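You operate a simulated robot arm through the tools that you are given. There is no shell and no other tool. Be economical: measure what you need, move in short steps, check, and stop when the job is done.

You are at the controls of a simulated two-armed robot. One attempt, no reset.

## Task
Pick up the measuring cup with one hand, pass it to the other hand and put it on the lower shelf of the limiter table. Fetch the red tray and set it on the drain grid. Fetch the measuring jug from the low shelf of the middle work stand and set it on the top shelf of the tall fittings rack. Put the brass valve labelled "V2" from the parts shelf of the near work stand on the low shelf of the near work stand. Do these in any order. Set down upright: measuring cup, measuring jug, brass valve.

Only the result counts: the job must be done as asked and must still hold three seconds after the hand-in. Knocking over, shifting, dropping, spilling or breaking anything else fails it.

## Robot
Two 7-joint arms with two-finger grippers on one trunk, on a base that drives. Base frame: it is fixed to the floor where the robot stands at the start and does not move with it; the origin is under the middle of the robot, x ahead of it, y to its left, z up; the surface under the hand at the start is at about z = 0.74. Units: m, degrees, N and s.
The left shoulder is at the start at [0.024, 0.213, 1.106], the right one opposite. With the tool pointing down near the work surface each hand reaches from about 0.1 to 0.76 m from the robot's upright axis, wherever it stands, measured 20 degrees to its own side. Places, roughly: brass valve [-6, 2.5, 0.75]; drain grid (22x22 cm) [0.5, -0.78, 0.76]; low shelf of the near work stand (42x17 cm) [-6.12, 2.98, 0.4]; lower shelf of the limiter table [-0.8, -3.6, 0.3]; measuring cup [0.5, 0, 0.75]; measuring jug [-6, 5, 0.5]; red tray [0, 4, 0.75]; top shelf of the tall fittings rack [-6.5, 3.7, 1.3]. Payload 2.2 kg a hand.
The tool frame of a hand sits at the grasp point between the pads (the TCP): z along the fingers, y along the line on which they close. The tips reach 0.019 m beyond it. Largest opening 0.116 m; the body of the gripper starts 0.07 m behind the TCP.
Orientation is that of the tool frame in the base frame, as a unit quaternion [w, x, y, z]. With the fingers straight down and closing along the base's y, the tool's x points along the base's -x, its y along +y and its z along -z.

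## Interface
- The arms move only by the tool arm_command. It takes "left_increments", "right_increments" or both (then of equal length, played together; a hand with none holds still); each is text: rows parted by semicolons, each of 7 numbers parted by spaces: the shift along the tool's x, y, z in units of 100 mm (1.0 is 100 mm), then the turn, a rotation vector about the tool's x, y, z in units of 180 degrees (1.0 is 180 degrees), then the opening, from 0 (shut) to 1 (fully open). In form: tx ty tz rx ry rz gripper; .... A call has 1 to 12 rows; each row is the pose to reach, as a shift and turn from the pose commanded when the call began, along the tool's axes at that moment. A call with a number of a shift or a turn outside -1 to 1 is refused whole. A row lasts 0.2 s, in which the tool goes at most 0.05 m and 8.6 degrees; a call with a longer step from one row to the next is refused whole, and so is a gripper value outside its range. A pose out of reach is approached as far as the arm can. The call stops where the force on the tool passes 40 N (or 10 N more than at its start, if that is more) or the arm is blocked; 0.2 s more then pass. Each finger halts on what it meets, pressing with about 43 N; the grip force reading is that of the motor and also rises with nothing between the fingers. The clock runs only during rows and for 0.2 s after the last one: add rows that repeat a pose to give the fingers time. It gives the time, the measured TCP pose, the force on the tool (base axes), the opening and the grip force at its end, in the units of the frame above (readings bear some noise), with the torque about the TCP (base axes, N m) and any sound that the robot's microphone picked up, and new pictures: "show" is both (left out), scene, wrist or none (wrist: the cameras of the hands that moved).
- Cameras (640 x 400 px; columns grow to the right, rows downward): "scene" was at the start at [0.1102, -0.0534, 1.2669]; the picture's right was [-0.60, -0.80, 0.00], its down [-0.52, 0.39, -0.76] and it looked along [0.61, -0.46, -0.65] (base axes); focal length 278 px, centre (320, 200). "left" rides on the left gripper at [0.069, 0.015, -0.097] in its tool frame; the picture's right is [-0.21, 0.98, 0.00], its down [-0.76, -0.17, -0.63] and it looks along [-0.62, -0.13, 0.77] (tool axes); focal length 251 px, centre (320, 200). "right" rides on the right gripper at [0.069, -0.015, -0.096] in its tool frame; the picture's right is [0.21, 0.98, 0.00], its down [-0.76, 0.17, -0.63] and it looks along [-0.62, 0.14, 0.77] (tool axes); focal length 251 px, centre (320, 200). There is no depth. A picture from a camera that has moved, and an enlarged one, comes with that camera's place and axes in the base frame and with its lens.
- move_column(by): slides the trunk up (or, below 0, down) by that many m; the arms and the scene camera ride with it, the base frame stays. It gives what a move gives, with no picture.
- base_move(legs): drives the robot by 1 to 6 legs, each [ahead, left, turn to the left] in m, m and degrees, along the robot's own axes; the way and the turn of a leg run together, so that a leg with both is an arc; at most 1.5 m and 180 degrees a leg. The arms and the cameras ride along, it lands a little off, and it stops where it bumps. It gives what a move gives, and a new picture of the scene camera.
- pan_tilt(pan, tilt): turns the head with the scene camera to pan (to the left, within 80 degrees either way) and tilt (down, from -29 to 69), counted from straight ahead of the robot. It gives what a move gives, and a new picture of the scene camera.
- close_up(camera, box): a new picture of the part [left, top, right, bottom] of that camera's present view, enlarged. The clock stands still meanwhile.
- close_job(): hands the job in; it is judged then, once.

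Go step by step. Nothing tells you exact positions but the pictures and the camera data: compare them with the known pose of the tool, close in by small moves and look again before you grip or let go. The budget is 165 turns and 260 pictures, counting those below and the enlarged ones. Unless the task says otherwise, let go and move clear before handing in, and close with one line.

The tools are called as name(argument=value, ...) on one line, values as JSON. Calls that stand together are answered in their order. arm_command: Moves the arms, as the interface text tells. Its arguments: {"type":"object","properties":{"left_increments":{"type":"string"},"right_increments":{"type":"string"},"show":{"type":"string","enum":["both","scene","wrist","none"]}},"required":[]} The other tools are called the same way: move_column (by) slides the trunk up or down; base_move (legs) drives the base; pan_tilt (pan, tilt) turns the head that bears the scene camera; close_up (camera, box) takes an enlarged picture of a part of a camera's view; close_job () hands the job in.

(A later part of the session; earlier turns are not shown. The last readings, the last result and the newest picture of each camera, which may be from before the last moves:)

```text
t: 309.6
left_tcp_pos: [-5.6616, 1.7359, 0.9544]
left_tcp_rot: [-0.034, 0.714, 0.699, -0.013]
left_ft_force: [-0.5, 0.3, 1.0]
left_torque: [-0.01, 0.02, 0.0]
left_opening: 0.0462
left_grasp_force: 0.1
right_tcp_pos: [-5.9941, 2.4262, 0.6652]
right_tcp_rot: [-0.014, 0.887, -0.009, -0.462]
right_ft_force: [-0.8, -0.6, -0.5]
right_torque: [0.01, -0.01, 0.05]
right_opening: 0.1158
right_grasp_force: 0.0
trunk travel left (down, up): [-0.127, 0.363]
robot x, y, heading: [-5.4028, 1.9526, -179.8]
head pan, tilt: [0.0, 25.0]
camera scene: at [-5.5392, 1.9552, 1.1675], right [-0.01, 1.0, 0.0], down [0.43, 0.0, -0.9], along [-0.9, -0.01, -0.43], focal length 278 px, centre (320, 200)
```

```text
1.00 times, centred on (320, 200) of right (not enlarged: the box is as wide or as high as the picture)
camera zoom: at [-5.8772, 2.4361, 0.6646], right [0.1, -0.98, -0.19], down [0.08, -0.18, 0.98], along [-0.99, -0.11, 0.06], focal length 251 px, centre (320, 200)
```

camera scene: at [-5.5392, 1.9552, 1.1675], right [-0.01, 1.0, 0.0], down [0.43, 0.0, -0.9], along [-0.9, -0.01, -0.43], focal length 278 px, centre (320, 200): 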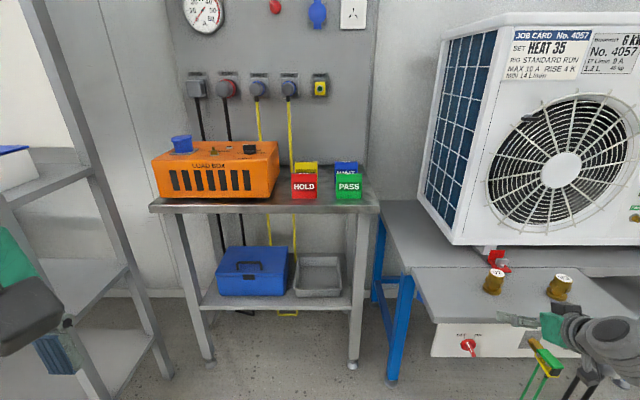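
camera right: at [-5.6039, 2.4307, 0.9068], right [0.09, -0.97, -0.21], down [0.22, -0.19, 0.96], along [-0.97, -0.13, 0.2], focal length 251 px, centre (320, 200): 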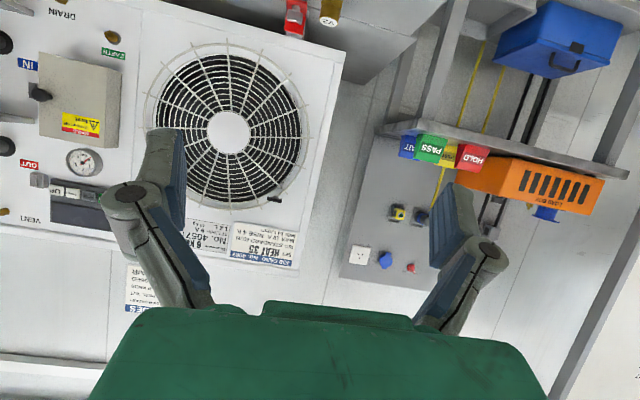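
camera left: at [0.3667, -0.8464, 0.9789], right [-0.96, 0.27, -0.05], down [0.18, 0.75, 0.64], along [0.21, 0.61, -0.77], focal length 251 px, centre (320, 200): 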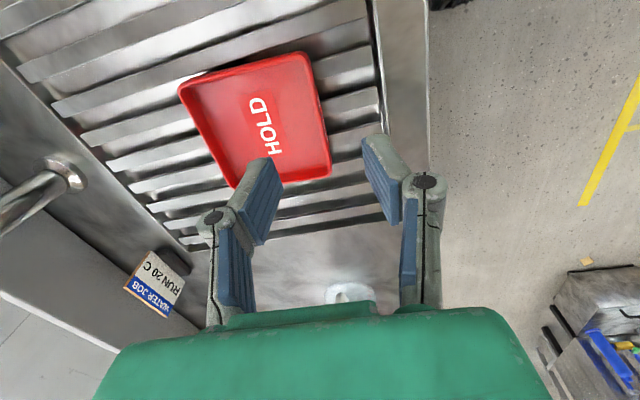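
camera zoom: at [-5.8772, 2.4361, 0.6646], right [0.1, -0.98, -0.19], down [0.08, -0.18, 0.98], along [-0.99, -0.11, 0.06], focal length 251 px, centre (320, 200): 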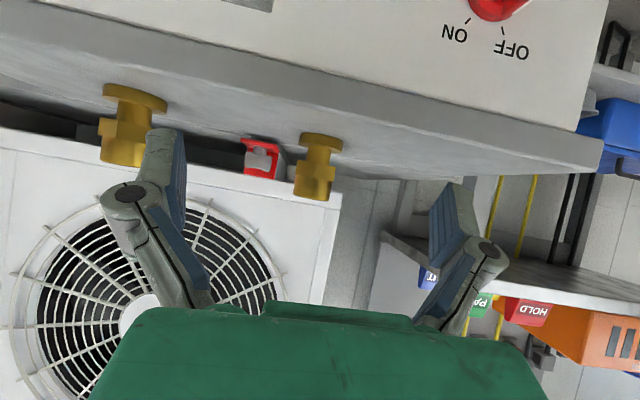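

V2 lies dead ahead: (-6.125, 2.417), z 0.622–0.676. I'll drive the last bit, then finish with the arm.

base_move(legs=[[0.08, 0.009, 0]])

close_up(camera="right", box=[0, 0, 640, 400])

```text
t: 310.7
left_tcp_pos: [-5.7387, 1.727, 0.9547]
left_tcp_rot: [-0.034, 0.714, 0.699, -0.015]
left_ft_force: [-0.5, 0.4, -0.6]
left_torque: [-0.02, -0.04, -0.01]
left_opening: 0.0463
left_grasp_force: 0.2
right_tcp_pos: [-6.0742, 2.4159, 0.6661]
right_tcp_rot: [-0.012, 0.886, -0.009, -0.463]
right_ft_force: [0.2, -0.5, -0.8]
right_torque: [-0.04, 0.01, -0.05]
right_opening: 0.116
right_grasp_force: 0.1
trunk travel left (down, up): [-0.127, 0.363]
robot x, y, heading: [-5.4854, 1.9444, -179.6]
head pan, tilt: [0.0, 25.0]
camera scene: at [-5.6193, 1.947, 1.1675], right [-0.01, 1.0, 0.0], down [0.43, 0.0, -0.9], along [-0.9, -0.01, -0.43], focal length 278 px, centre (320, 200)
```

scene: 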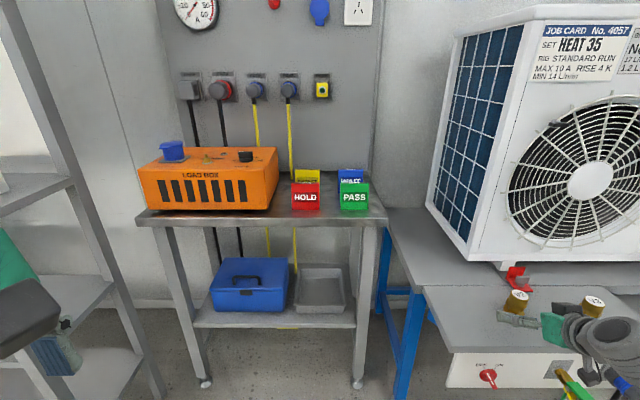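

```text
1.00 times, centred on (320, 200) of right (not enlarged: the box is as wide or as high as the picture)
camera zoom: at [-5.9559, 2.4276, 0.6647], right [0.1, -0.98, -0.19], down [0.08, -0.18, 0.98], along [-0.99, -0.11, 0.06], focal length 251 px, centre (320, 200)
```

zoom: 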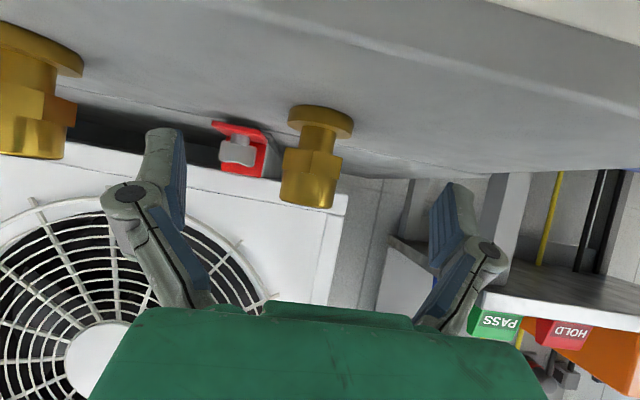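

Aligned to within 3 mm. I'll advance 5 cm with the arm and close on the valve body.

arm_command(right_increments="-0.1 0 0.14 0 0 0 1;-0.19 0 0.28 0 0 0 1;-0.28 0 0.41 0 0 0 1;-0.28 0 0.41 0 0 0 1", show="wrist")

```text
t: 311.7
left_tcp_pos: [-5.7366, 1.7249, 0.9549]
left_tcp_rot: [-0.035, 0.714, 0.699, -0.016]
left_ft_force: [-0.4, 0.2, -0.2]
left_torque: [0.01, -0.01, 0.01]
left_opening: 0.0467
left_grasp_force: 0.1
right_tcp_pos: [-6.122, 2.416, 0.6684]
right_tcp_rot: [-0.013, 0.886, -0.008, -0.463]
right_ft_force: [0.1, -0.5, 0.4]
right_torque: [-0.01, 0.02, 0.0]
right_opening: 0.1161
right_grasp_force: 0.1
trunk travel left (down, up): [-0.127, 0.363]
robot x, y, heading: [-5.483, 1.9435, -179.7]
head pan, tilt: [0.0, 25.0]
camera right: at [-6.0033, 2.4278, 0.667], right [0.1, -0.98, -0.19], down [0.08, -0.18, 0.98], along [-0.99, -0.11, 0.06], focal length 251 px, centre (320, 200)
```

right: 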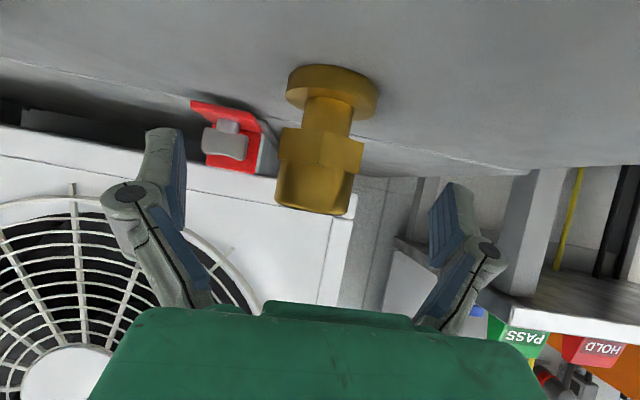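

The valve's cap and hex sit between the pads. I'll lower 8 mm and close.

arm_command(right_increments="0.066 0 0.046 0 0 0 1;0.066 0 0.046 0 0 0 0.7;0.066 0 0.046 0 0 0 0.4;0.066 0 0.046 0 0 0 0.1;0.066 0 0.046 0 0 0 0;0.066 0 0.046 0 0 0 0", show="wrist")

```text
t: 313.1
left_tcp_pos: [-5.7381, 1.7255, 0.9552]
left_tcp_rot: [-0.036, 0.714, 0.699, -0.015]
left_ft_force: [0.6, 0.2, 0.0]
left_torque: [-0.01, -0.02, 0.01]
left_opening: 0.0461
left_grasp_force: 0.2
right_tcp_pos: [-6.1214, 2.4165, 0.6605]
right_tcp_rot: [-0.015, 0.886, -0.01, -0.464]
right_ft_force: [0.1, 1.6, -0.2]
right_torque: [-0.04, 0.0, -0.04]
right_opening: 0.0361
right_grasp_force: 42.9
trunk travel left (down, up): [-0.127, 0.363]
robot x, y, heading: [-5.4829, 1.9461, -179.5]
head pan, tilt: [0.0, 25.0]
camera right: at [-6.0035, 2.4279, 0.6593], right [0.09, -0.98, -0.19], down [0.08, -0.18, 0.98], along [-0.99, -0.11, 0.06], focal length 251 px, centre (320, 200)
```

right: 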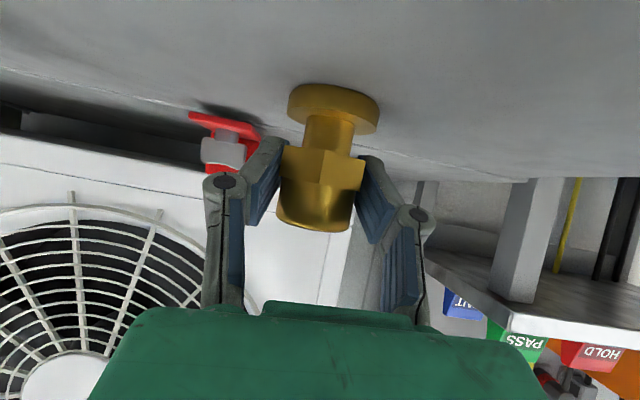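

V2 is gripped. I'll lift it and back away, then look at the low shelf.

move_column(by=0.06)

base_move(legs=[[-0.4, 0, 0], [0, -0.2, 0], [0, -0.2, 0]])

close_up(camera="right", box=[0, 0, 640, 400])

```text
t: 314.1
left_tcp_pos: [-5.738, 1.7255, 1.0142]
left_tcp_rot: [-0.036, 0.714, 0.699, -0.016]
left_ft_force: [0.3, -0.4, 1.0]
left_torque: [-0.05, -0.05, 0.01]
left_opening: 0.0462
left_grasp_force: 0.0
right_tcp_pos: [-6.121, 2.4167, 0.7195]
right_tcp_rot: [-0.013, 0.886, -0.009, -0.463]
right_ft_force: [0.3, -0.1, -2.1]
right_torque: [-0.02, -0.02, -0.01]
right_opening: 0.0362
right_grasp_force: 43.0
trunk travel left (down, up): [-0.187, 0.303]
robot x, y, heading: [-5.4823, 1.9464, -179.7]
head pan, tilt: [0.0, 25.0]
```

```text
t: 319.0
left_tcp_pos: [-5.331, 2.1244, 1.0146]
left_tcp_rot: [-0.037, 0.713, 0.7, -0.015]
left_ft_force: [0.7, -0.4, -0.2]
left_torque: [-0.01, 0.01, 0.0]
left_opening: 0.0466
left_grasp_force: 0.1
right_tcp_pos: [-5.7196, 2.8138, 0.7199]
right_tcp_rot: [-0.014, 0.887, -0.006, -0.462]
right_ft_force: [-0.3, 0.3, -3.9]
right_torque: [-0.01, 0.01, -0.02]
right_opening: 0.036
right_grasp_force: 43.8
trunk travel left (down, up): [-0.187, 0.303]
robot x, y, heading: [-5.0788, 2.346, -179.2]
head pan, tilt: [0.0, 25.0]
camera scene: at [-5.2137, 2.3475, 1.2276], right [-0.01, 1.0, 0.0], down [0.43, 0.0, -0.9], along [-0.9, -0.01, -0.43], focal length 278 px, centre (320, 200)
```

scene: 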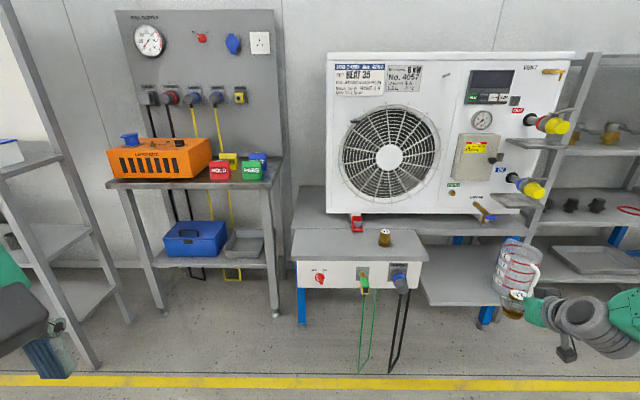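

```text
1.00 times, centred on (320, 200) of right (not enlarged: the box is as wide or as high as the picture)
camera zoom: at [-5.601, 2.8257, 0.7202], right [0.1, -0.98, -0.19], down [0.08, -0.19, 0.98], along [-0.99, -0.12, 0.06], focal length 251 px, centre (320, 200)
```

zoom: 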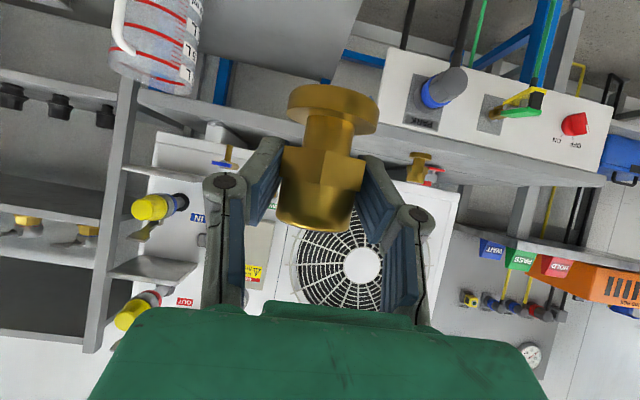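

The low shelf's front-left corner is at (-6.005, 2.76), z ≈ 0.403, and the jug on it stands at y ≈ 3.10. I'll aim V2 at (-6.065, 2.87), lowering first in free space.

move_column(by=-0.18)

arm_command(right_increments="0.2 0 0.14 0 0 0 0;0.4 0 0.28 0 0 0 0;0.49 0 0.34 0 0 0 0;0.49 0 0.34 0 0 0 0", show="none")

base_move(legs=[[0.2, -0.056, 0]])

close_up(camera="right", box=[0, 0, 640, 400])

```text
t: 321.0
left_tcp_pos: [-5.327, 2.1235, 0.8351]
left_tcp_rot: [-0.037, 0.713, 0.701, -0.014]
left_ft_force: [-0.3, -0.1, -0.6]
left_torque: [-0.02, -0.01, -0.03]
left_opening: 0.0464
left_grasp_force: 0.0
right_tcp_pos: [-5.7175, 2.8121, 0.5443]
right_tcp_rot: [-0.014, 0.885, -0.005, -0.465]
right_ft_force: [-0.8, 0.1, -1.4]
right_torque: [0.0, 0.02, 0.0]
right_opening: 0.0359
right_grasp_force: 43.1
trunk travel left (down, up): [-0.007, 0.483]
robot x, y, heading: [-5.0797, 2.3461, -179.5]
head pan, tilt: [0.0, 25.0]
```

```text
t: 322.0
left_tcp_pos: [-5.3268, 2.1228, 0.8357]
left_tcp_rot: [-0.038, 0.712, 0.701, -0.016]
left_ft_force: [-0.2, 0.3, 0.5]
left_torque: [0.01, 0.0, -0.01]
left_opening: 0.0467
left_grasp_force: 0.0
right_tcp_pos: [-5.7171, 2.8116, 0.4819]
right_tcp_rot: [-0.014, 0.885, -0.005, -0.465]
right_ft_force: [-0.3, 0.5, -1.8]
right_torque: [0.01, 0.0, 0.02]
right_opening: 0.0361
right_grasp_force: 42.8
trunk travel left (down, up): [-0.007, 0.483]
robot x, y, heading: [-5.079, 2.347, -178.9]
head pan, tilt: [0.0, 25.0]
```

```text
t: 323.6
left_tcp_pos: [-5.5267, 2.1755, 0.8349]
left_tcp_rot: [-0.038, 0.712, 0.701, -0.015]
left_ft_force: [-0.3, 0.8, -0.5]
left_torque: [0.0, -0.02, -0.01]
left_opening: 0.0466
left_grasp_force: 0.1
right_tcp_pos: [-5.9165, 2.8656, 0.4829]
right_tcp_rot: [-0.014, 0.886, -0.005, -0.464]
right_ft_force: [-0.1, -0.1, -2.1]
right_torque: [0.01, -0.01, 0.01]
right_opening: 0.036
right_grasp_force: 42.9
trunk travel left (down, up): [-0.007, 0.483]
robot x, y, heading: [-5.2753, 2.3997, -179.4]
head pan, tilt: [0.0, 25.0]
camera scene: at [-5.4116, 2.3983, 1.0474], right [-0.01, 1.0, 0.0], down [0.43, 0.01, -0.9], along [-0.9, -0.01, -0.43], focal length 278 px, centre (320, 200)
```

scene: 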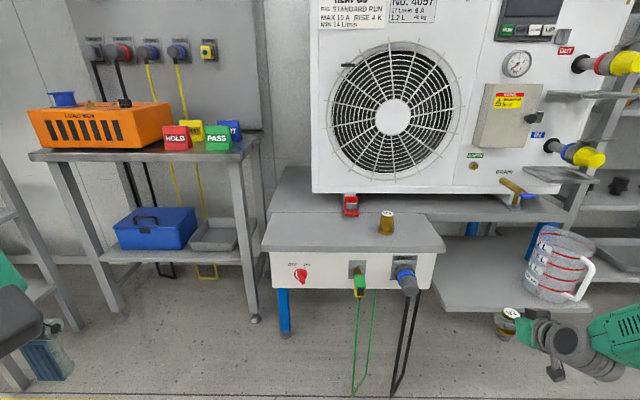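

```text
1.00 times, centred on (320, 200) of right (not enlarged: the box is as wide or as high as the picture)
camera zoom: at [-5.7983, 2.8772, 0.4814], right [0.1, -0.98, -0.2], down [0.09, -0.19, 0.98], along [-0.99, -0.12, 0.06], focal length 251 px, centre (320, 200)
```

zoom: 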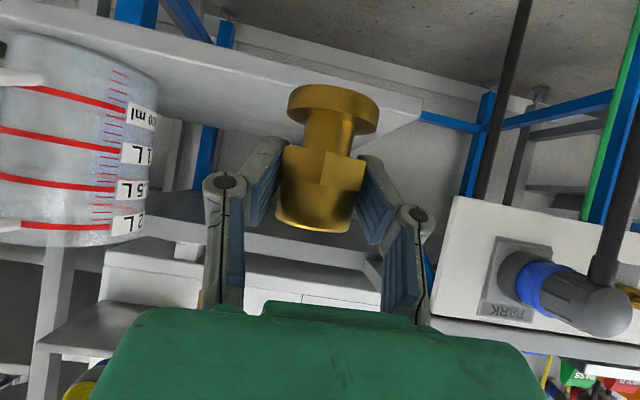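

The path to the shelf is clear, with the jug's near edge at y ≈ 3.03. I'll drive in the last 15 cm.

base_move(legs=[[0.148, 0, 0]])

close_up(camera="right", box=[0, 0, 640, 400])

close_up(camera="scene", box=[430, 200, 640, 390])

```text
t: 325.0
left_tcp_pos: [-5.6718, 2.1749, 0.835]
left_tcp_rot: [-0.038, 0.712, 0.701, -0.016]
left_ft_force: [-0.3, 0.0, 0.5]
left_torque: [-0.03, 0.0, 0.0]
left_opening: 0.0462
left_grasp_force: 0.0
right_tcp_pos: [-6.0603, 2.8649, 0.4832]
right_tcp_rot: [-0.014, 0.885, -0.005, -0.465]
right_ft_force: [-0.2, 0.3, -3.3]
right_torque: [-0.03, -0.02, 0.02]
right_opening: 0.0359
right_grasp_force: 43.0
trunk travel left (down, up): [-0.007, 0.483]
robot x, y, heading: [-5.426, 2.3958, -179.6]
head pan, tilt: [0.0, 25.0]
camera scene: at [-5.5593, 2.3979, 1.0474], right [-0.01, 1.0, 0.0], down [0.43, 0.0, -0.9], along [-0.9, -0.01, -0.43], focal length 278 px, centre (320, 200)
```

scene: 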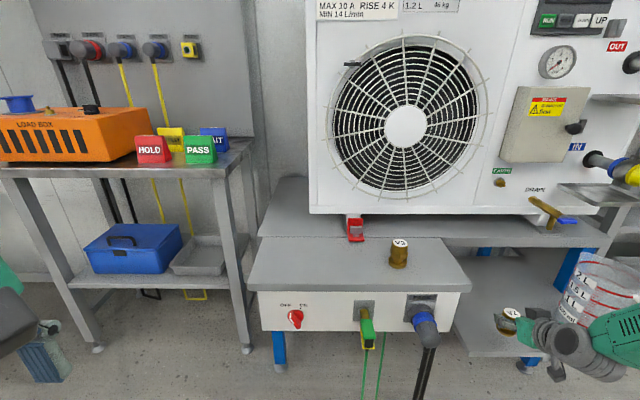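

```text
1.00 times, centred on (320, 200) of right (not enlarged: the box is as wide or as high as the picture)
camera zoom: at [-5.9434, 2.8772, 0.482], right [0.1, -0.98, -0.2], down [0.09, -0.19, 0.98], along [-0.99, -0.11, 0.07], focal length 251 px, centre (320, 200)
```

zoom: 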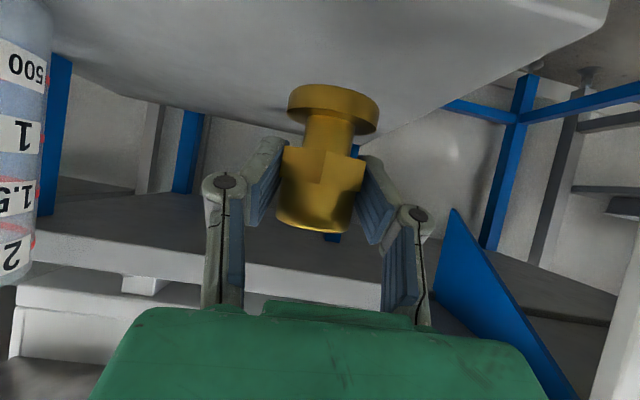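

```text
2.11 times, centred on (535, 295) of scene
camera zoom: at [-5.5593, 2.3979, 1.0474], right [-0.01, 1.0, 0.0], down [0.43, 0.0, -0.9], along [-0.9, -0.01, -0.43], focal length 585 px, centre (-133, 0)
```

zoom: 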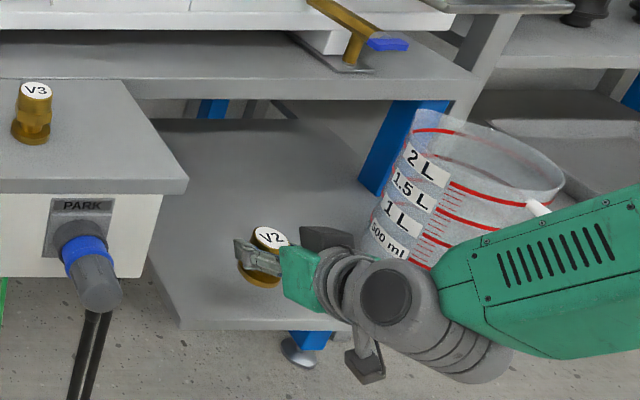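

V2 is over the shelf with room around it. I'll lower gently to contact.

arm_command(right_increments="0.08 0 0.057 0 0 0 0;0.16 0 0.115 0 0 0 0;0.22 0 0.155 0 0 0 0;0.27 0 0.19 0 0 0 0;0.31 0 0.215 0 0 0 0;0.35 0 0.245 0 0 0 0", show="none")

close_up(camera="right", box=[100, 0, 500, 250])

```text
t: 326.4
left_tcp_pos: [-5.6697, 2.1747, 0.8356]
left_tcp_rot: [-0.039, 0.713, 0.7, -0.017]
left_ft_force: [-0.5, -0.2, -0.6]
left_torque: [0.03, 0.03, 0.0]
left_opening: 0.0465
left_grasp_force: 0.0
right_tcp_pos: [-6.0596, 2.8648, 0.4425]
right_tcp_rot: [-0.015, 0.884, -0.006, -0.466]
right_ft_force: [0.5, 0.0, -2.3]
right_torque: [0.01, -0.05, 0.0]
right_opening: 0.036
right_grasp_force: 42.8
trunk travel left (down, up): [-0.007, 0.483]
robot x, y, heading: [-5.4212, 2.3993, -179.5]
head pan, tilt: [0.0, 25.0]
```

```text
1.60 times, centred on (300, 125) of right
camera zoom: at [-5.9419, 2.8776, 0.4404], right [0.1, -0.98, -0.2], down [0.09, -0.19, 0.98], along [-0.99, -0.11, 0.07], focal length 402 px, centre (352, 320)
```

zoom: 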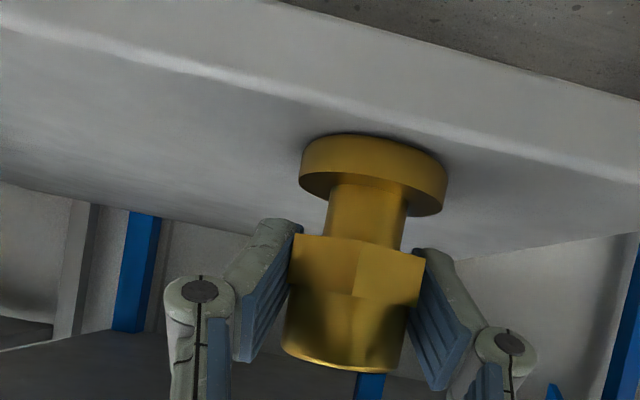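

Very near the shelf now. I'll lower a bit more in fine steps.

arm_command(right_increments="0.025 0 0.018 0 0 0 0;0.05 0 0.035 0 0 0 0;0.075 0 0.053 0 0 0 0;0.1 0 0.07 0 0 0 0", show="none")

```text
t: 327.4
left_tcp_pos: [-5.668, 2.1716, 0.8365]
left_tcp_rot: [-0.041, 0.713, 0.7, -0.016]
left_ft_force: [0.1, 0.2, -0.1]
left_torque: [0.02, 0.01, -0.04]
left_opening: 0.0464
left_grasp_force: 0.0
right_tcp_pos: [-6.0637, 2.867, 0.4366]
right_tcp_rot: [-0.017, 0.881, -0.006, -0.473]
right_ft_force: [-0.1, 6.8, 34.6]
right_torque: [0.16, 0.2, 0.02]
right_opening: 0.0353
right_grasp_force: 42.7
trunk travel left (down, up): [-0.007, 0.483]
robot x, y, heading: [-5.4202, 2.3983, -179.4]
head pan, tilt: [0.0, 25.0]
```

The valve is seated. I'll unload slightly, open, and back straight out.

arm_command(right_increments="-0.08 0 -0.056 0 0 0 0;-0.08 0 -0.056 0 0 0 0.3;-0.08 0 -0.056 0 0 0 0.6;-0.08 0 -0.056 0 0 0 0.9;-0.08 0 -0.056 0 0 0 0.9", show="wrist")

base_move(legs=[[-0.15, 0, 0], [-0.3, 0, 0]])

close_up(camera="scene", box=[360, 180, 560, 330])

```text
t: 328.6
left_tcp_pos: [-5.6693, 2.1742, 0.8366]
left_tcp_rot: [-0.04, 0.713, 0.7, -0.018]
left_ft_force: [0.4, 0.1, -0.3]
left_torque: [0.01, -0.02, -0.06]
left_opening: 0.0464
left_grasp_force: 0.0
right_tcp_pos: [-6.0599, 2.8653, 0.4403]
right_tcp_rot: [-0.015, 0.885, -0.006, -0.466]
right_ft_force: [-0.8, 0.3, -0.7]
right_torque: [-0.03, -0.06, -0.01]
right_opening: 0.1043
right_grasp_force: 0.1
trunk travel left (down, up): [-0.007, 0.483]
robot x, y, heading: [-5.4245, 2.3945, -179.7]
head pan, tilt: [0.0, 25.0]
camera right: at [-5.9423, 2.877, 0.4374], right [0.1, -0.98, -0.2], down [0.09, -0.19, 0.98], along [-0.99, -0.11, 0.07], focal length 251 px, centre (320, 200)
```

right: 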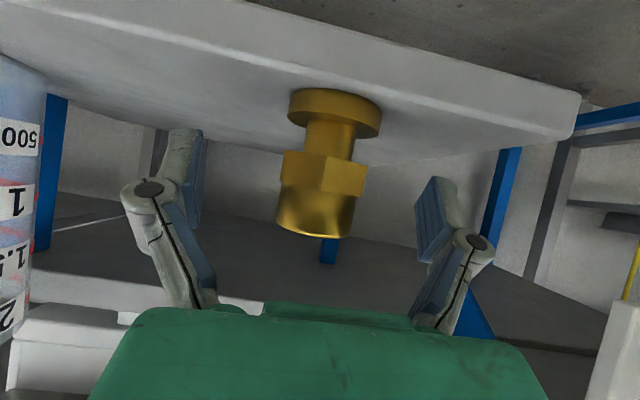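

```text
t: 331.6
left_tcp_pos: [-5.2205, 2.1778, 0.8366]
left_tcp_rot: [-0.04, 0.709, 0.703, -0.017]
left_ft_force: [0.6, 0.3, 0.1]
left_torque: [0.01, 0.0, -0.01]
left_opening: 0.0463
left_grasp_force: 0.1
right_tcp_pos: [-5.62, 2.8654, 0.4393]
right_tcp_rot: [-0.012, 0.884, -0.001, -0.467]
right_ft_force: [-0.4, 1.1, -0.1]
right_torque: [0.01, 0.0, 0.0]
right_opening: 0.1044
right_grasp_force: 0.0
trunk travel left (down, up): [-0.007, 0.483]
robot x, y, heading: [-4.9808, 2.405, -178.6]
head pan, tilt: [0.0, 25.0]
camera scene: at [-5.1123, 2.403, 1.0477], right [-0.02, 1.0, 0.0], down [0.42, 0.01, -0.91], along [-0.91, -0.02, -0.42], focal length 278 px, centre (320, 200)
```

scene: 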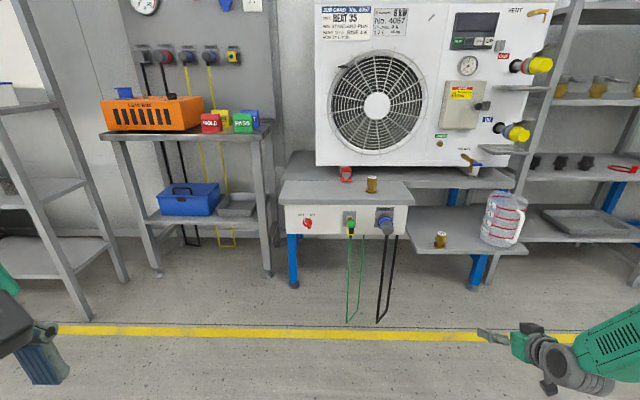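

```text
2.67 times, centred on (460, 255) of scene
camera zoom: at [-5.1123, 2.403, 1.0477], right [-0.02, 1.0, 0.0], down [0.42, 0.01, -0.91], along [-0.91, -0.02, -0.42], focal length 741 px, centre (-53, 53)
```

zoom: 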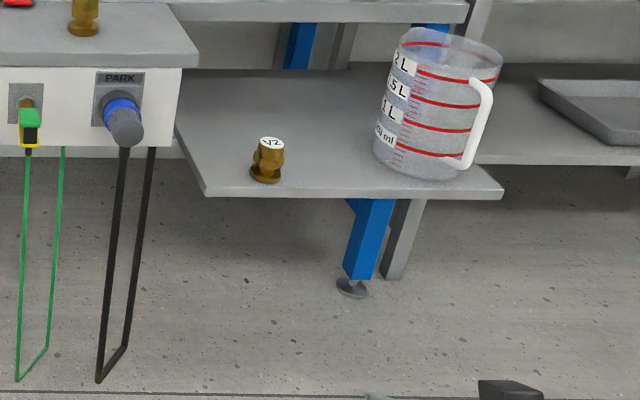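

V2 stands upright on the low shelf. Now I'll drive north to the middle work stand for the measuring jug.

move_column(by=0.2)

base_move(legs=[[-0.1, 0, 0], [0, 0, -90], [1.4, 0, 0], [0.7, 0, 0], [0, 0, 90]])

```text
t: 333.8
left_tcp_pos: [-5.2194, 2.1781, 1.0369]
left_tcp_rot: [-0.041, 0.709, 0.704, -0.017]
left_ft_force: [0.5, -0.4, -0.7]
left_torque: [0.03, -0.03, -0.01]
left_opening: 0.0461
left_grasp_force: 0.2
right_tcp_pos: [-5.6193, 2.867, 0.6406]
right_tcp_rot: [-0.011, 0.884, -0.001, -0.468]
right_ft_force: [0.0, 0.2, -0.6]
right_torque: [0.01, -0.03, -0.01]
right_opening: 0.1045
right_grasp_force: 0.1
trunk travel left (down, up): [-0.207, 0.283]
robot x, y, heading: [-4.9787, 2.4042, -178.8]
head pan, tilt: [0.0, 25.0]
```

```text
t: 352.8
left_tcp_pos: [-5.1158, 4.3241, 1.0371]
left_tcp_rot: [-0.04, 0.717, 0.696, -0.017]
left_ft_force: [0.0, 0.4, -0.2]
left_torque: [0.0, -0.02, -0.01]
left_opening: 0.0465
left_grasp_force: 0.1
right_tcp_pos: [-5.4983, 5.0201, 0.6414]
right_tcp_rot: [-0.016, 0.884, -0.011, -0.468]
right_ft_force: [0.8, 0.7, -0.2]
right_torque: [0.04, 0.03, 0.01]
right_opening: 0.1041
right_grasp_force: 0.1
trunk travel left (down, up): [-0.207, 0.283]
robot x, y, heading: [-4.8671, 4.5423, 179.8]
head pan, tilt: [0.0, 25.0]
camera scene: at [-5.0023, 4.5459, 1.2476], right [0.0, 1.0, 0.0], down [0.43, 0.0, -0.9], along [-0.9, 0.0, -0.43], focal length 278 px, centre (320, 200)
```

scene: 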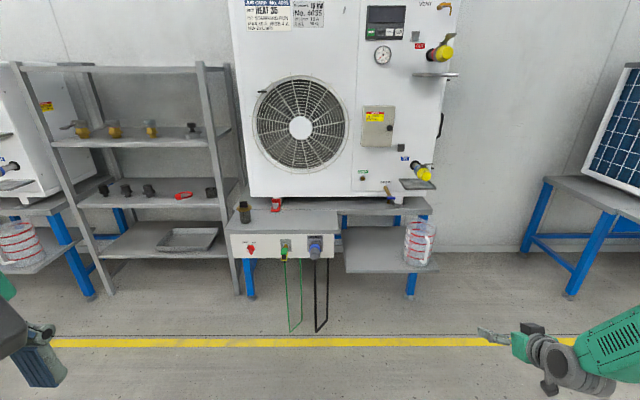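

The jug is on the middle stand's low shelf, and the fittings rack stands to its left with an apparently empty top shelf. Zooming on both.

close_up(camera="scene", box=[340, 200, 460, 290])

close_up(camera="scene", box=[0, 40, 250, 300])

```text
4.44 times, centred on (400, 245) of scene
camera zoom: at [-5.0023, 4.5459, 1.2476], right [0.0, 1.0, 0.0], down [0.43, 0.0, -0.9], along [-0.9, 0.0, -0.43], focal length 1235 px, centre (-36, 0)
```

zoom: 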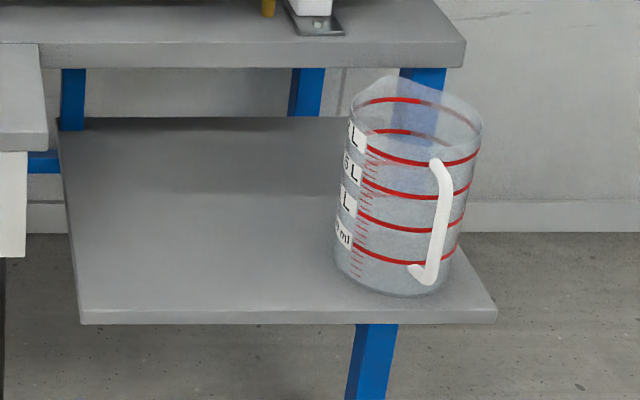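

```text
1.54 times, centred on (125, 170) of scene
camera zoom: at [-5.0023, 4.5459, 1.2476], right [0.0, 1.0, 0.0], down [0.43, 0.0, -0.9], along [-0.9, 0.0, -0.43], focal length 428 px, centre (620, 246)
```

zoom: 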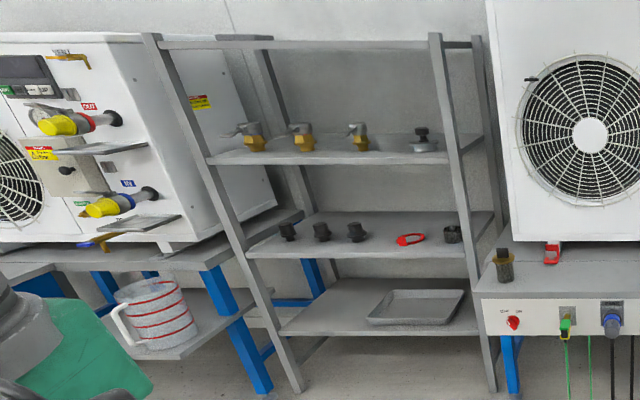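

The 2 L jug is about 0.13 m wide, too wide for a body grasp. So I'll pinch its left side wall at the rim with the right hand tilted about 45° (one finger inside), which also suits placing it on the top shelf. First I'll tilt the hand and move closer for a second view.

arm_command(right_increments="-0.3 0 -0.1 0 0.028 0 1;-0.6 0 -0.2 0 0.056 0 1;-0.6 0 -0.2 0 0.056 0 1", show="none")

base_move(legs=[[0.25, 0.08, 0]])

close_up(camera="scene", box=[380, 200, 580, 350])

close_up(camera="right", box=[0, 0, 640, 400])

```text
t: 353.6
left_tcp_pos: [-5.1126, 4.324, 1.0357]
left_tcp_rot: [-0.042, 0.717, 0.696, -0.018]
left_ft_force: [0.4, 0.5, -0.4]
left_torque: [-0.02, 0.03, 0.0]
left_opening: 0.0464
left_grasp_force: 0.2
right_tcp_pos: [-5.5143, 5.0172, 0.704]
right_tcp_rot: [-0.016, 0.921, -0.012, -0.389]
right_ft_force: [0.2, 0.5, -0.2]
right_torque: [0.02, 0.0, -0.01]
right_opening: 0.1159
right_grasp_force: 0.1
trunk travel left (down, up): [-0.207, 0.283]
robot x, y, heading: [-4.8667, 4.5473, 179.8]
head pan, tilt: [0.0, 25.0]
```

```text
t: 355.5
left_tcp_pos: [-5.3678, 4.2482, 1.038]
left_tcp_rot: [-0.04, 0.717, 0.695, -0.019]
left_ft_force: [-0.3, 0.7, -0.7]
left_torque: [-0.01, -0.03, -0.01]
left_opening: 0.0462
left_grasp_force: 0.0
right_tcp_pos: [-5.7683, 4.9403, 0.7]
right_tcp_rot: [-0.015, 0.921, -0.014, -0.388]
right_ft_force: [-0.2, -0.1, -0.9]
right_torque: [-0.03, 0.03, 0.02]
right_opening: 0.1159
right_grasp_force: 0.2
trunk travel left (down, up): [-0.207, 0.283]
robot x, y, heading: [-5.1206, 4.4663, 179.9]
head pan, tilt: [0.0, 25.0]
camera scene: at [-5.2576, 4.4706, 1.2475], right [0.0, 1.0, 0.0], down [0.43, -0.01, -0.9], along [-0.9, 0.0, -0.43], focal length 278 px, centre (320, 200)
```

scene: 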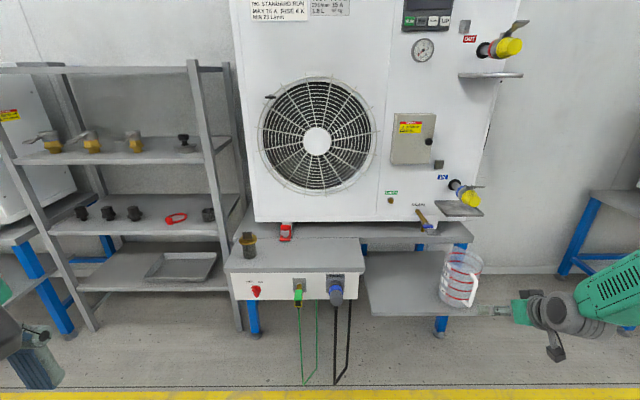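

```text
2.67 times, centred on (480, 275) of scene
camera zoom: at [-5.2576, 4.4706, 1.2475], right [0.0, 1.0, 0.0], down [0.43, -0.01, -0.9], along [-0.9, 0.0, -0.43], focal length 741 px, centre (-107, 0)
```

zoom: 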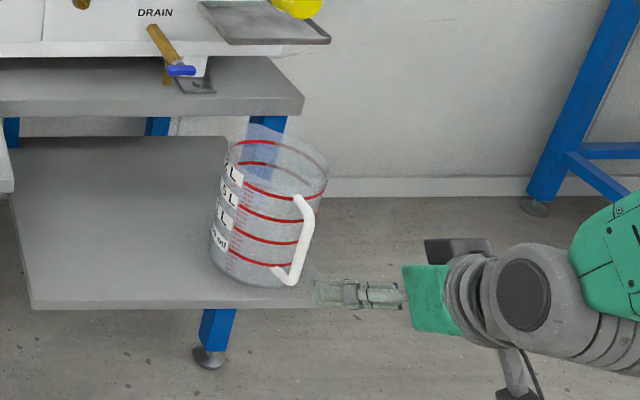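

```text
1.00 times, centred on (320, 200) of right (not enlarged: the box is as wide or as high as the picture)
camera zoom: at [-5.6518, 4.9499, 0.7189], right [0.11, -0.98, -0.17], down [-0.08, -0.18, 0.98], along [-0.99, -0.1, -0.1], focal length 251 px, centre (320, 200)
```

zoom: 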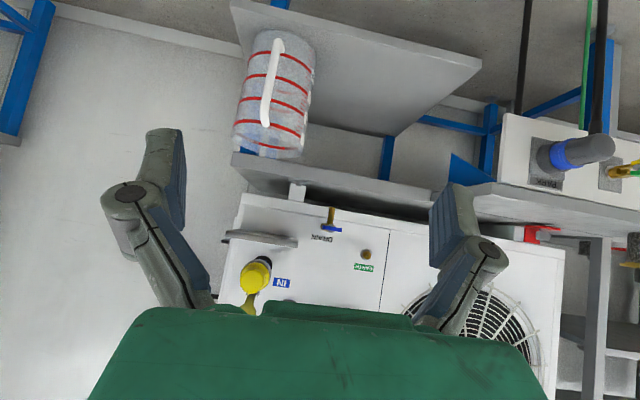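

The jug's rim centre works out at (-6.10, 5.014, 0.59), diameter about 0.134, with its spout at the back left. I'll aim for the left wall at y ≈ 4.948 and move forward above the rim.

base_move(legs=[[0.3, -0.006, 0]])

close_up(camera="right", box=[0, 0, 640, 400])

close_up(camera="scene", box=[420, 200, 640, 380])

```text
t: 357.5
left_tcp_pos: [-5.6647, 4.2461, 1.0369]
left_tcp_rot: [-0.044, 0.717, 0.696, -0.019]
left_ft_force: [0.1, -0.5, -0.7]
left_torque: [-0.01, -0.01, 0.0]
left_opening: 0.0464
left_grasp_force: 0.1
right_tcp_pos: [-6.0671, 4.9402, 0.7055]
right_tcp_rot: [-0.017, 0.92, -0.012, -0.391]
right_ft_force: [-0.2, -0.3, 0.9]
right_torque: [0.0, 0.02, 0.01]
right_opening: 0.1159
right_grasp_force: 0.0
trunk travel left (down, up): [-0.207, 0.283]
robot x, y, heading: [-5.4215, 4.468, 180.1]
head pan, tilt: [0.0, 25.0]
camera scene: at [-5.5575, 4.4682, 1.2475], right [0.0, 1.0, 0.0], down [0.43, 0.0, -0.9], along [-0.9, 0.0, -0.43], focal length 278 px, centre (320, 200)
```

scene: 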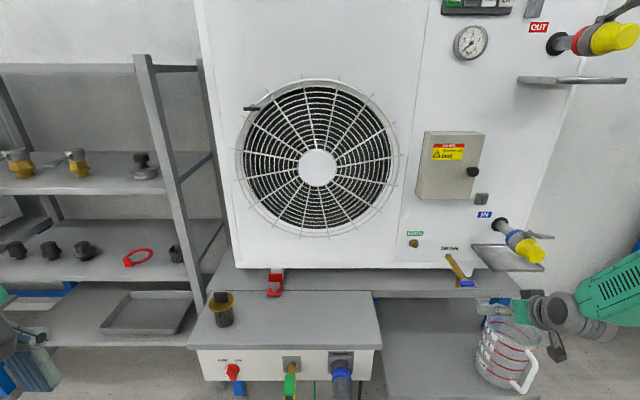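

```text
1.00 times, centred on (320, 200) of right (not enlarged: the box is as wide or as high as the picture)
camera zoom: at [-5.9513, 4.9499, 0.7234], right [0.12, -0.98, -0.18], down [-0.08, -0.19, 0.98], along [-0.99, -0.1, -0.1], focal length 251 px, centre (320, 200)
```

zoom: 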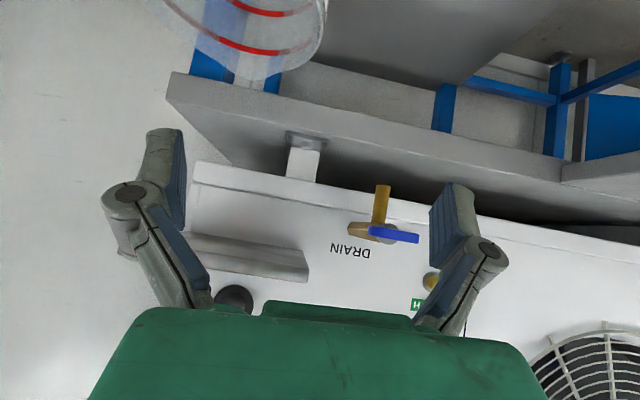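

```text
2.22 times, centred on (530, 290) of scene
camera zoom: at [-5.5575, 4.4682, 1.2475], right [0.0, 1.0, 0.0], down [0.43, 0.0, -0.9], along [-0.9, 0.0, -0.43], focal length 618 px, centre (-147, 0)
```

zoom: 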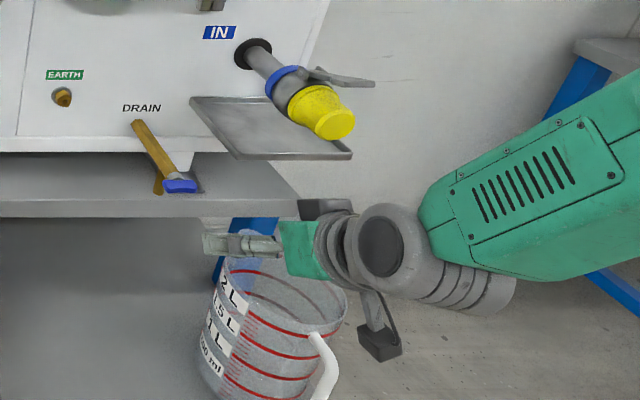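

The left wall is at (-6.095, 4.951) and the rim at z ≈ 0.597. I'll shift over it and descend halfway.

arm_command(right_increments="-0.19 -0.1 0.2 0 0 0 1;0.02 -0.1 0.41 0 0 0 1;0.237 -0.1 0.617 0 0 0 1;0.237 -0.1 0.617 0 0 0 1", show="wrist")

close_up(camera="scene", box=[420, 220, 640, 400])

```text
t: 358.5
left_tcp_pos: [-5.6619, 4.248, 1.0381]
left_tcp_rot: [-0.043, 0.717, 0.695, -0.02]
left_ft_force: [-0.4, 0.0, -0.4]
left_torque: [0.04, 0.03, -0.01]
left_opening: 0.0466
left_grasp_force: 0.0
right_tcp_pos: [-6.095, 4.9552, 0.6461]
right_tcp_rot: [-0.016, 0.92, -0.013, -0.392]
right_ft_force: [-0.1, 0.1, 0.5]
right_torque: [0.04, -0.01, 0.03]
right_opening: 0.116
right_grasp_force: 0.0
trunk travel left (down, up): [-0.207, 0.283]
robot x, y, heading: [-5.4222, 4.474, 180.0]
head pan, tilt: [0.0, 25.0]
camera right: at [-5.9776, 4.9642, 0.6644], right [0.11, -0.98, -0.17], down [-0.08, -0.18, 0.98], along [-0.99, -0.1, -0.09], focal length 251 px, centre (320, 200)
```

right: 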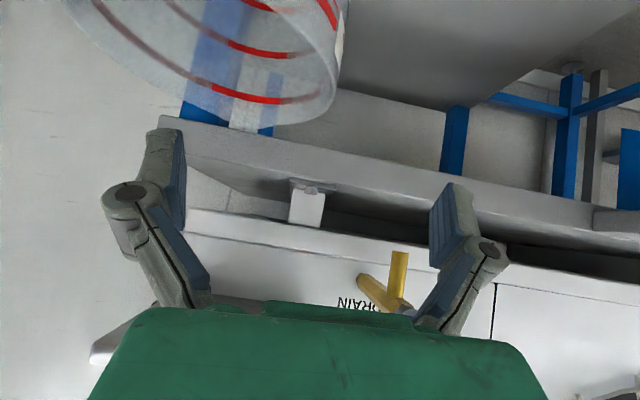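

```text
2.22 times, centred on (530, 310) of scene
camera zoom: at [-5.5568, 4.4706, 1.2477], right [0.0, 1.0, 0.0], down [0.43, 0.0, -0.9], along [-0.9, 0.0, -0.43], focal length 618 px, centre (-147, -44)
```

zoom: 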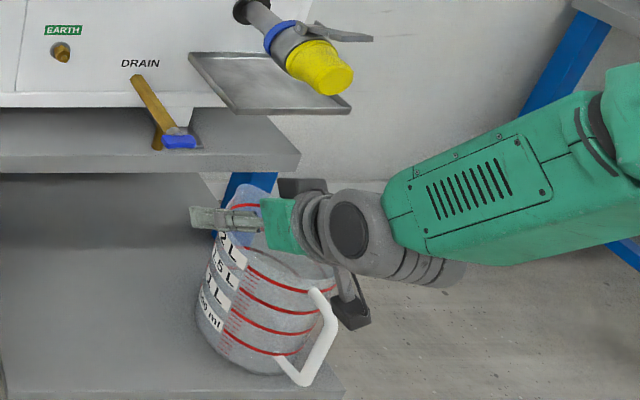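

The rim wall lies between the fingers (wall y ≈ 4.955, same as the TCP), and the camera clears the handle by about 3 cm. I'll descend so the pads overlap the wall.

arm_command(right_increments="0.16 0 0.155 0 0 0 1;0.32 0 0.31 0 0 0 1;0.47 0 0.455 0 0 0 1;0.47 0 0.455 0 0 0 1", show="wrist")

close_up(camera="scene", box=[420, 220, 640, 400])

```text
t: 359.5
left_tcp_pos: [-5.6609, 4.2496, 1.0384]
left_tcp_rot: [-0.043, 0.717, 0.696, -0.019]
left_ft_force: [-0.4, 0.3, 0.5]
left_torque: [-0.01, 0.02, 0.01]
left_opening: 0.0464
left_grasp_force: 0.1
right_tcp_pos: [-6.0951, 4.9558, 0.581]
right_tcp_rot: [-0.016, 0.92, -0.012, -0.391]
right_ft_force: [0.4, 0.0, -0.4]
right_torque: [-0.01, -0.01, -0.01]
right_opening: 0.116
right_grasp_force: 0.1
trunk travel left (down, up): [-0.207, 0.283]
robot x, y, heading: [-5.4229, 4.47, 180.3]
head pan, tilt: [0.0, 25.0]
camera right: at [-5.9777, 4.9645, 0.5993], right [0.11, -0.98, -0.17], down [-0.08, -0.18, 0.98], along [-0.99, -0.1, -0.09], focal length 251 px, centre (320, 200)
```

right: 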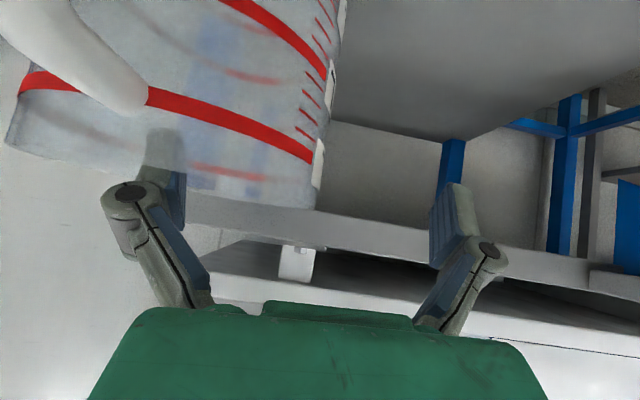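

```text
2.22 times, centred on (530, 310) of scene
camera zoom: at [-5.5569, 4.4708, 1.2476], right [0.0, 1.0, 0.0], down [0.43, 0.0, -0.9], along [-0.9, 0.0, -0.43], focal length 618 px, centre (-147, -44)
```

zoom: 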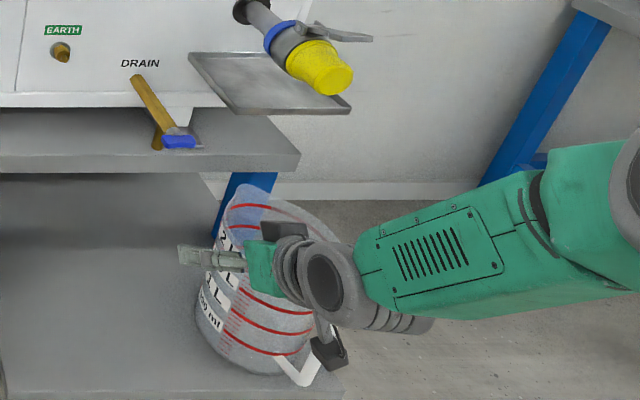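

The inner finger is inside the jug and the wall is centred at the TCP. Closing on the wall.

arm_command(right_increments="0 0 0 0 0 0 0.8;0 0 0 0 0 0 0.6;0 0 0 0 0 0 0.4;0 0 0 0 0 0 0.2;0 0 0 0 0 0 0;0 0 0 0 0 0 0;0 0 0 0 0 0 0", show="wrist")

```text
t: 361.1
left_tcp_pos: [-5.6618, 4.2495, 1.037]
left_tcp_rot: [-0.043, 0.717, 0.695, -0.02]
left_ft_force: [0.5, 0.9, 0.8]
left_torque: [0.0, -0.01, 0.02]
left_opening: 0.046
left_grasp_force: 0.1
right_tcp_pos: [-6.0948, 4.954, 0.5806]
right_tcp_rot: [-0.015, 0.92, -0.011, -0.391]
right_ft_force: [-0.7, 0.6, -0.4]
right_torque: [-0.03, -0.02, -0.03]
right_opening: 0.0059
right_grasp_force: 32.7
trunk travel left (down, up): [-0.207, 0.283]
robot x, y, heading: [-5.4181, 4.469, 180.1]
head pan, tilt: [0.0, 25.0]
camera right: at [-5.9778, 4.9644, 0.5992], right [0.11, -0.98, -0.17], down [-0.08, -0.18, 0.98], along [-0.99, -0.1, -0.1], focal length 251 px, centre (320, 200)
```

right: 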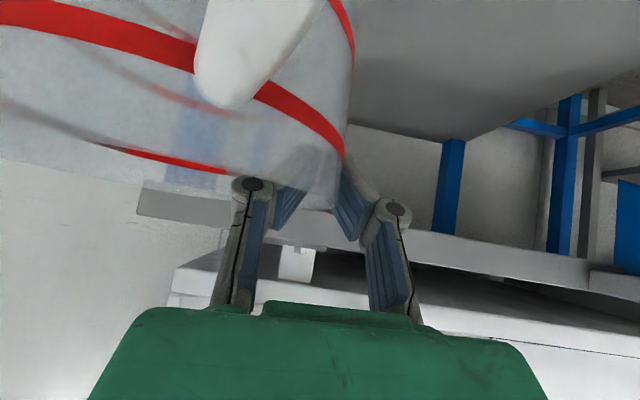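

Gripped (6 mm), though the jug turned a bit about its axis as the fingers closed. I'll check from the scene camera before lifting.

close_up(camera="scene", box=[420, 220, 640, 400])

```text
2.22 times, centred on (530, 310) of scene
camera zoom: at [-5.5571, 4.4709, 1.2476], right [0.0, 1.0, 0.0], down [0.43, 0.0, -0.9], along [-0.9, 0.0, -0.43], focal length 618 px, centre (-147, -44)
```

zoom: 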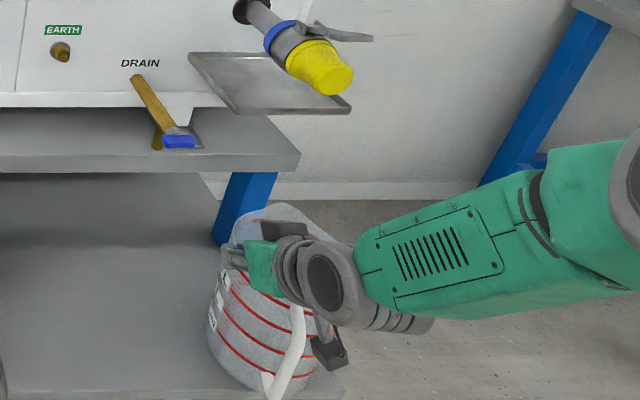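

The jug is still standing properly. The table edge and drip tray are just above and behind it, so I'll lift only 1.5 cm, back straight out, then check.

arm_command(right_increments="-0.05 0 -0.05 0 0 0 0;-0.11 0 -0.1 0 0 0 0;-0.11 0 -0.1 0 0 0 0", show="none")

close_up(camera="right", box=[0, 0, 640, 400])

```text
t: 361.9
left_tcp_pos: [-5.6619, 4.2495, 1.0378]
left_tcp_rot: [-0.043, 0.717, 0.696, -0.02]
left_ft_force: [0.2, 0.6, -0.5]
left_torque: [0.04, 0.0, 0.01]
left_opening: 0.0465
left_grasp_force: 0.1
right_tcp_pos: [-6.094, 4.9542, 0.5951]
right_tcp_rot: [-0.016, 0.92, -0.013, -0.39]
right_ft_force: [-0.5, -0.5, -1.8]
right_torque: [-0.07, 0.0, -0.02]
right_opening: 0.0062
right_grasp_force: 32.1
trunk travel left (down, up): [-0.207, 0.283]
robot x, y, heading: [-5.4204, 4.4713, 179.9]
head pan, tilt: [0.0, 25.0]
```

```text
1.00 times, centred on (320, 200) of right (not enlarged: the box is as wide or as high as the picture)
camera zoom: at [-5.9775, 4.9645, 0.6133], right [0.11, -0.98, -0.17], down [-0.08, -0.18, 0.98], along [-0.99, -0.1, -0.1], focal length 251 px, centre (320, 200)
```

zoom: 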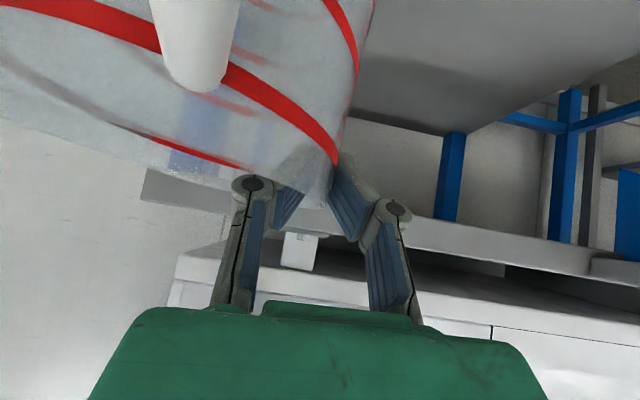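

close_up(camera="scene", box=[420, 220, 640, 400])

```text
2.22 times, centred on (530, 310) of scene
camera zoom: at [-5.5574, 4.471, 1.2475], right [0.0, 1.0, 0.0], down [0.43, 0.0, -0.9], along [-0.9, 0.0, -0.43], focal length 618 px, centre (-147, -44)
```

zoom: 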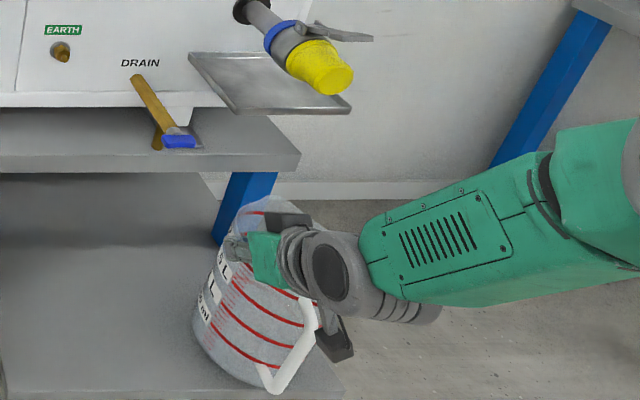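

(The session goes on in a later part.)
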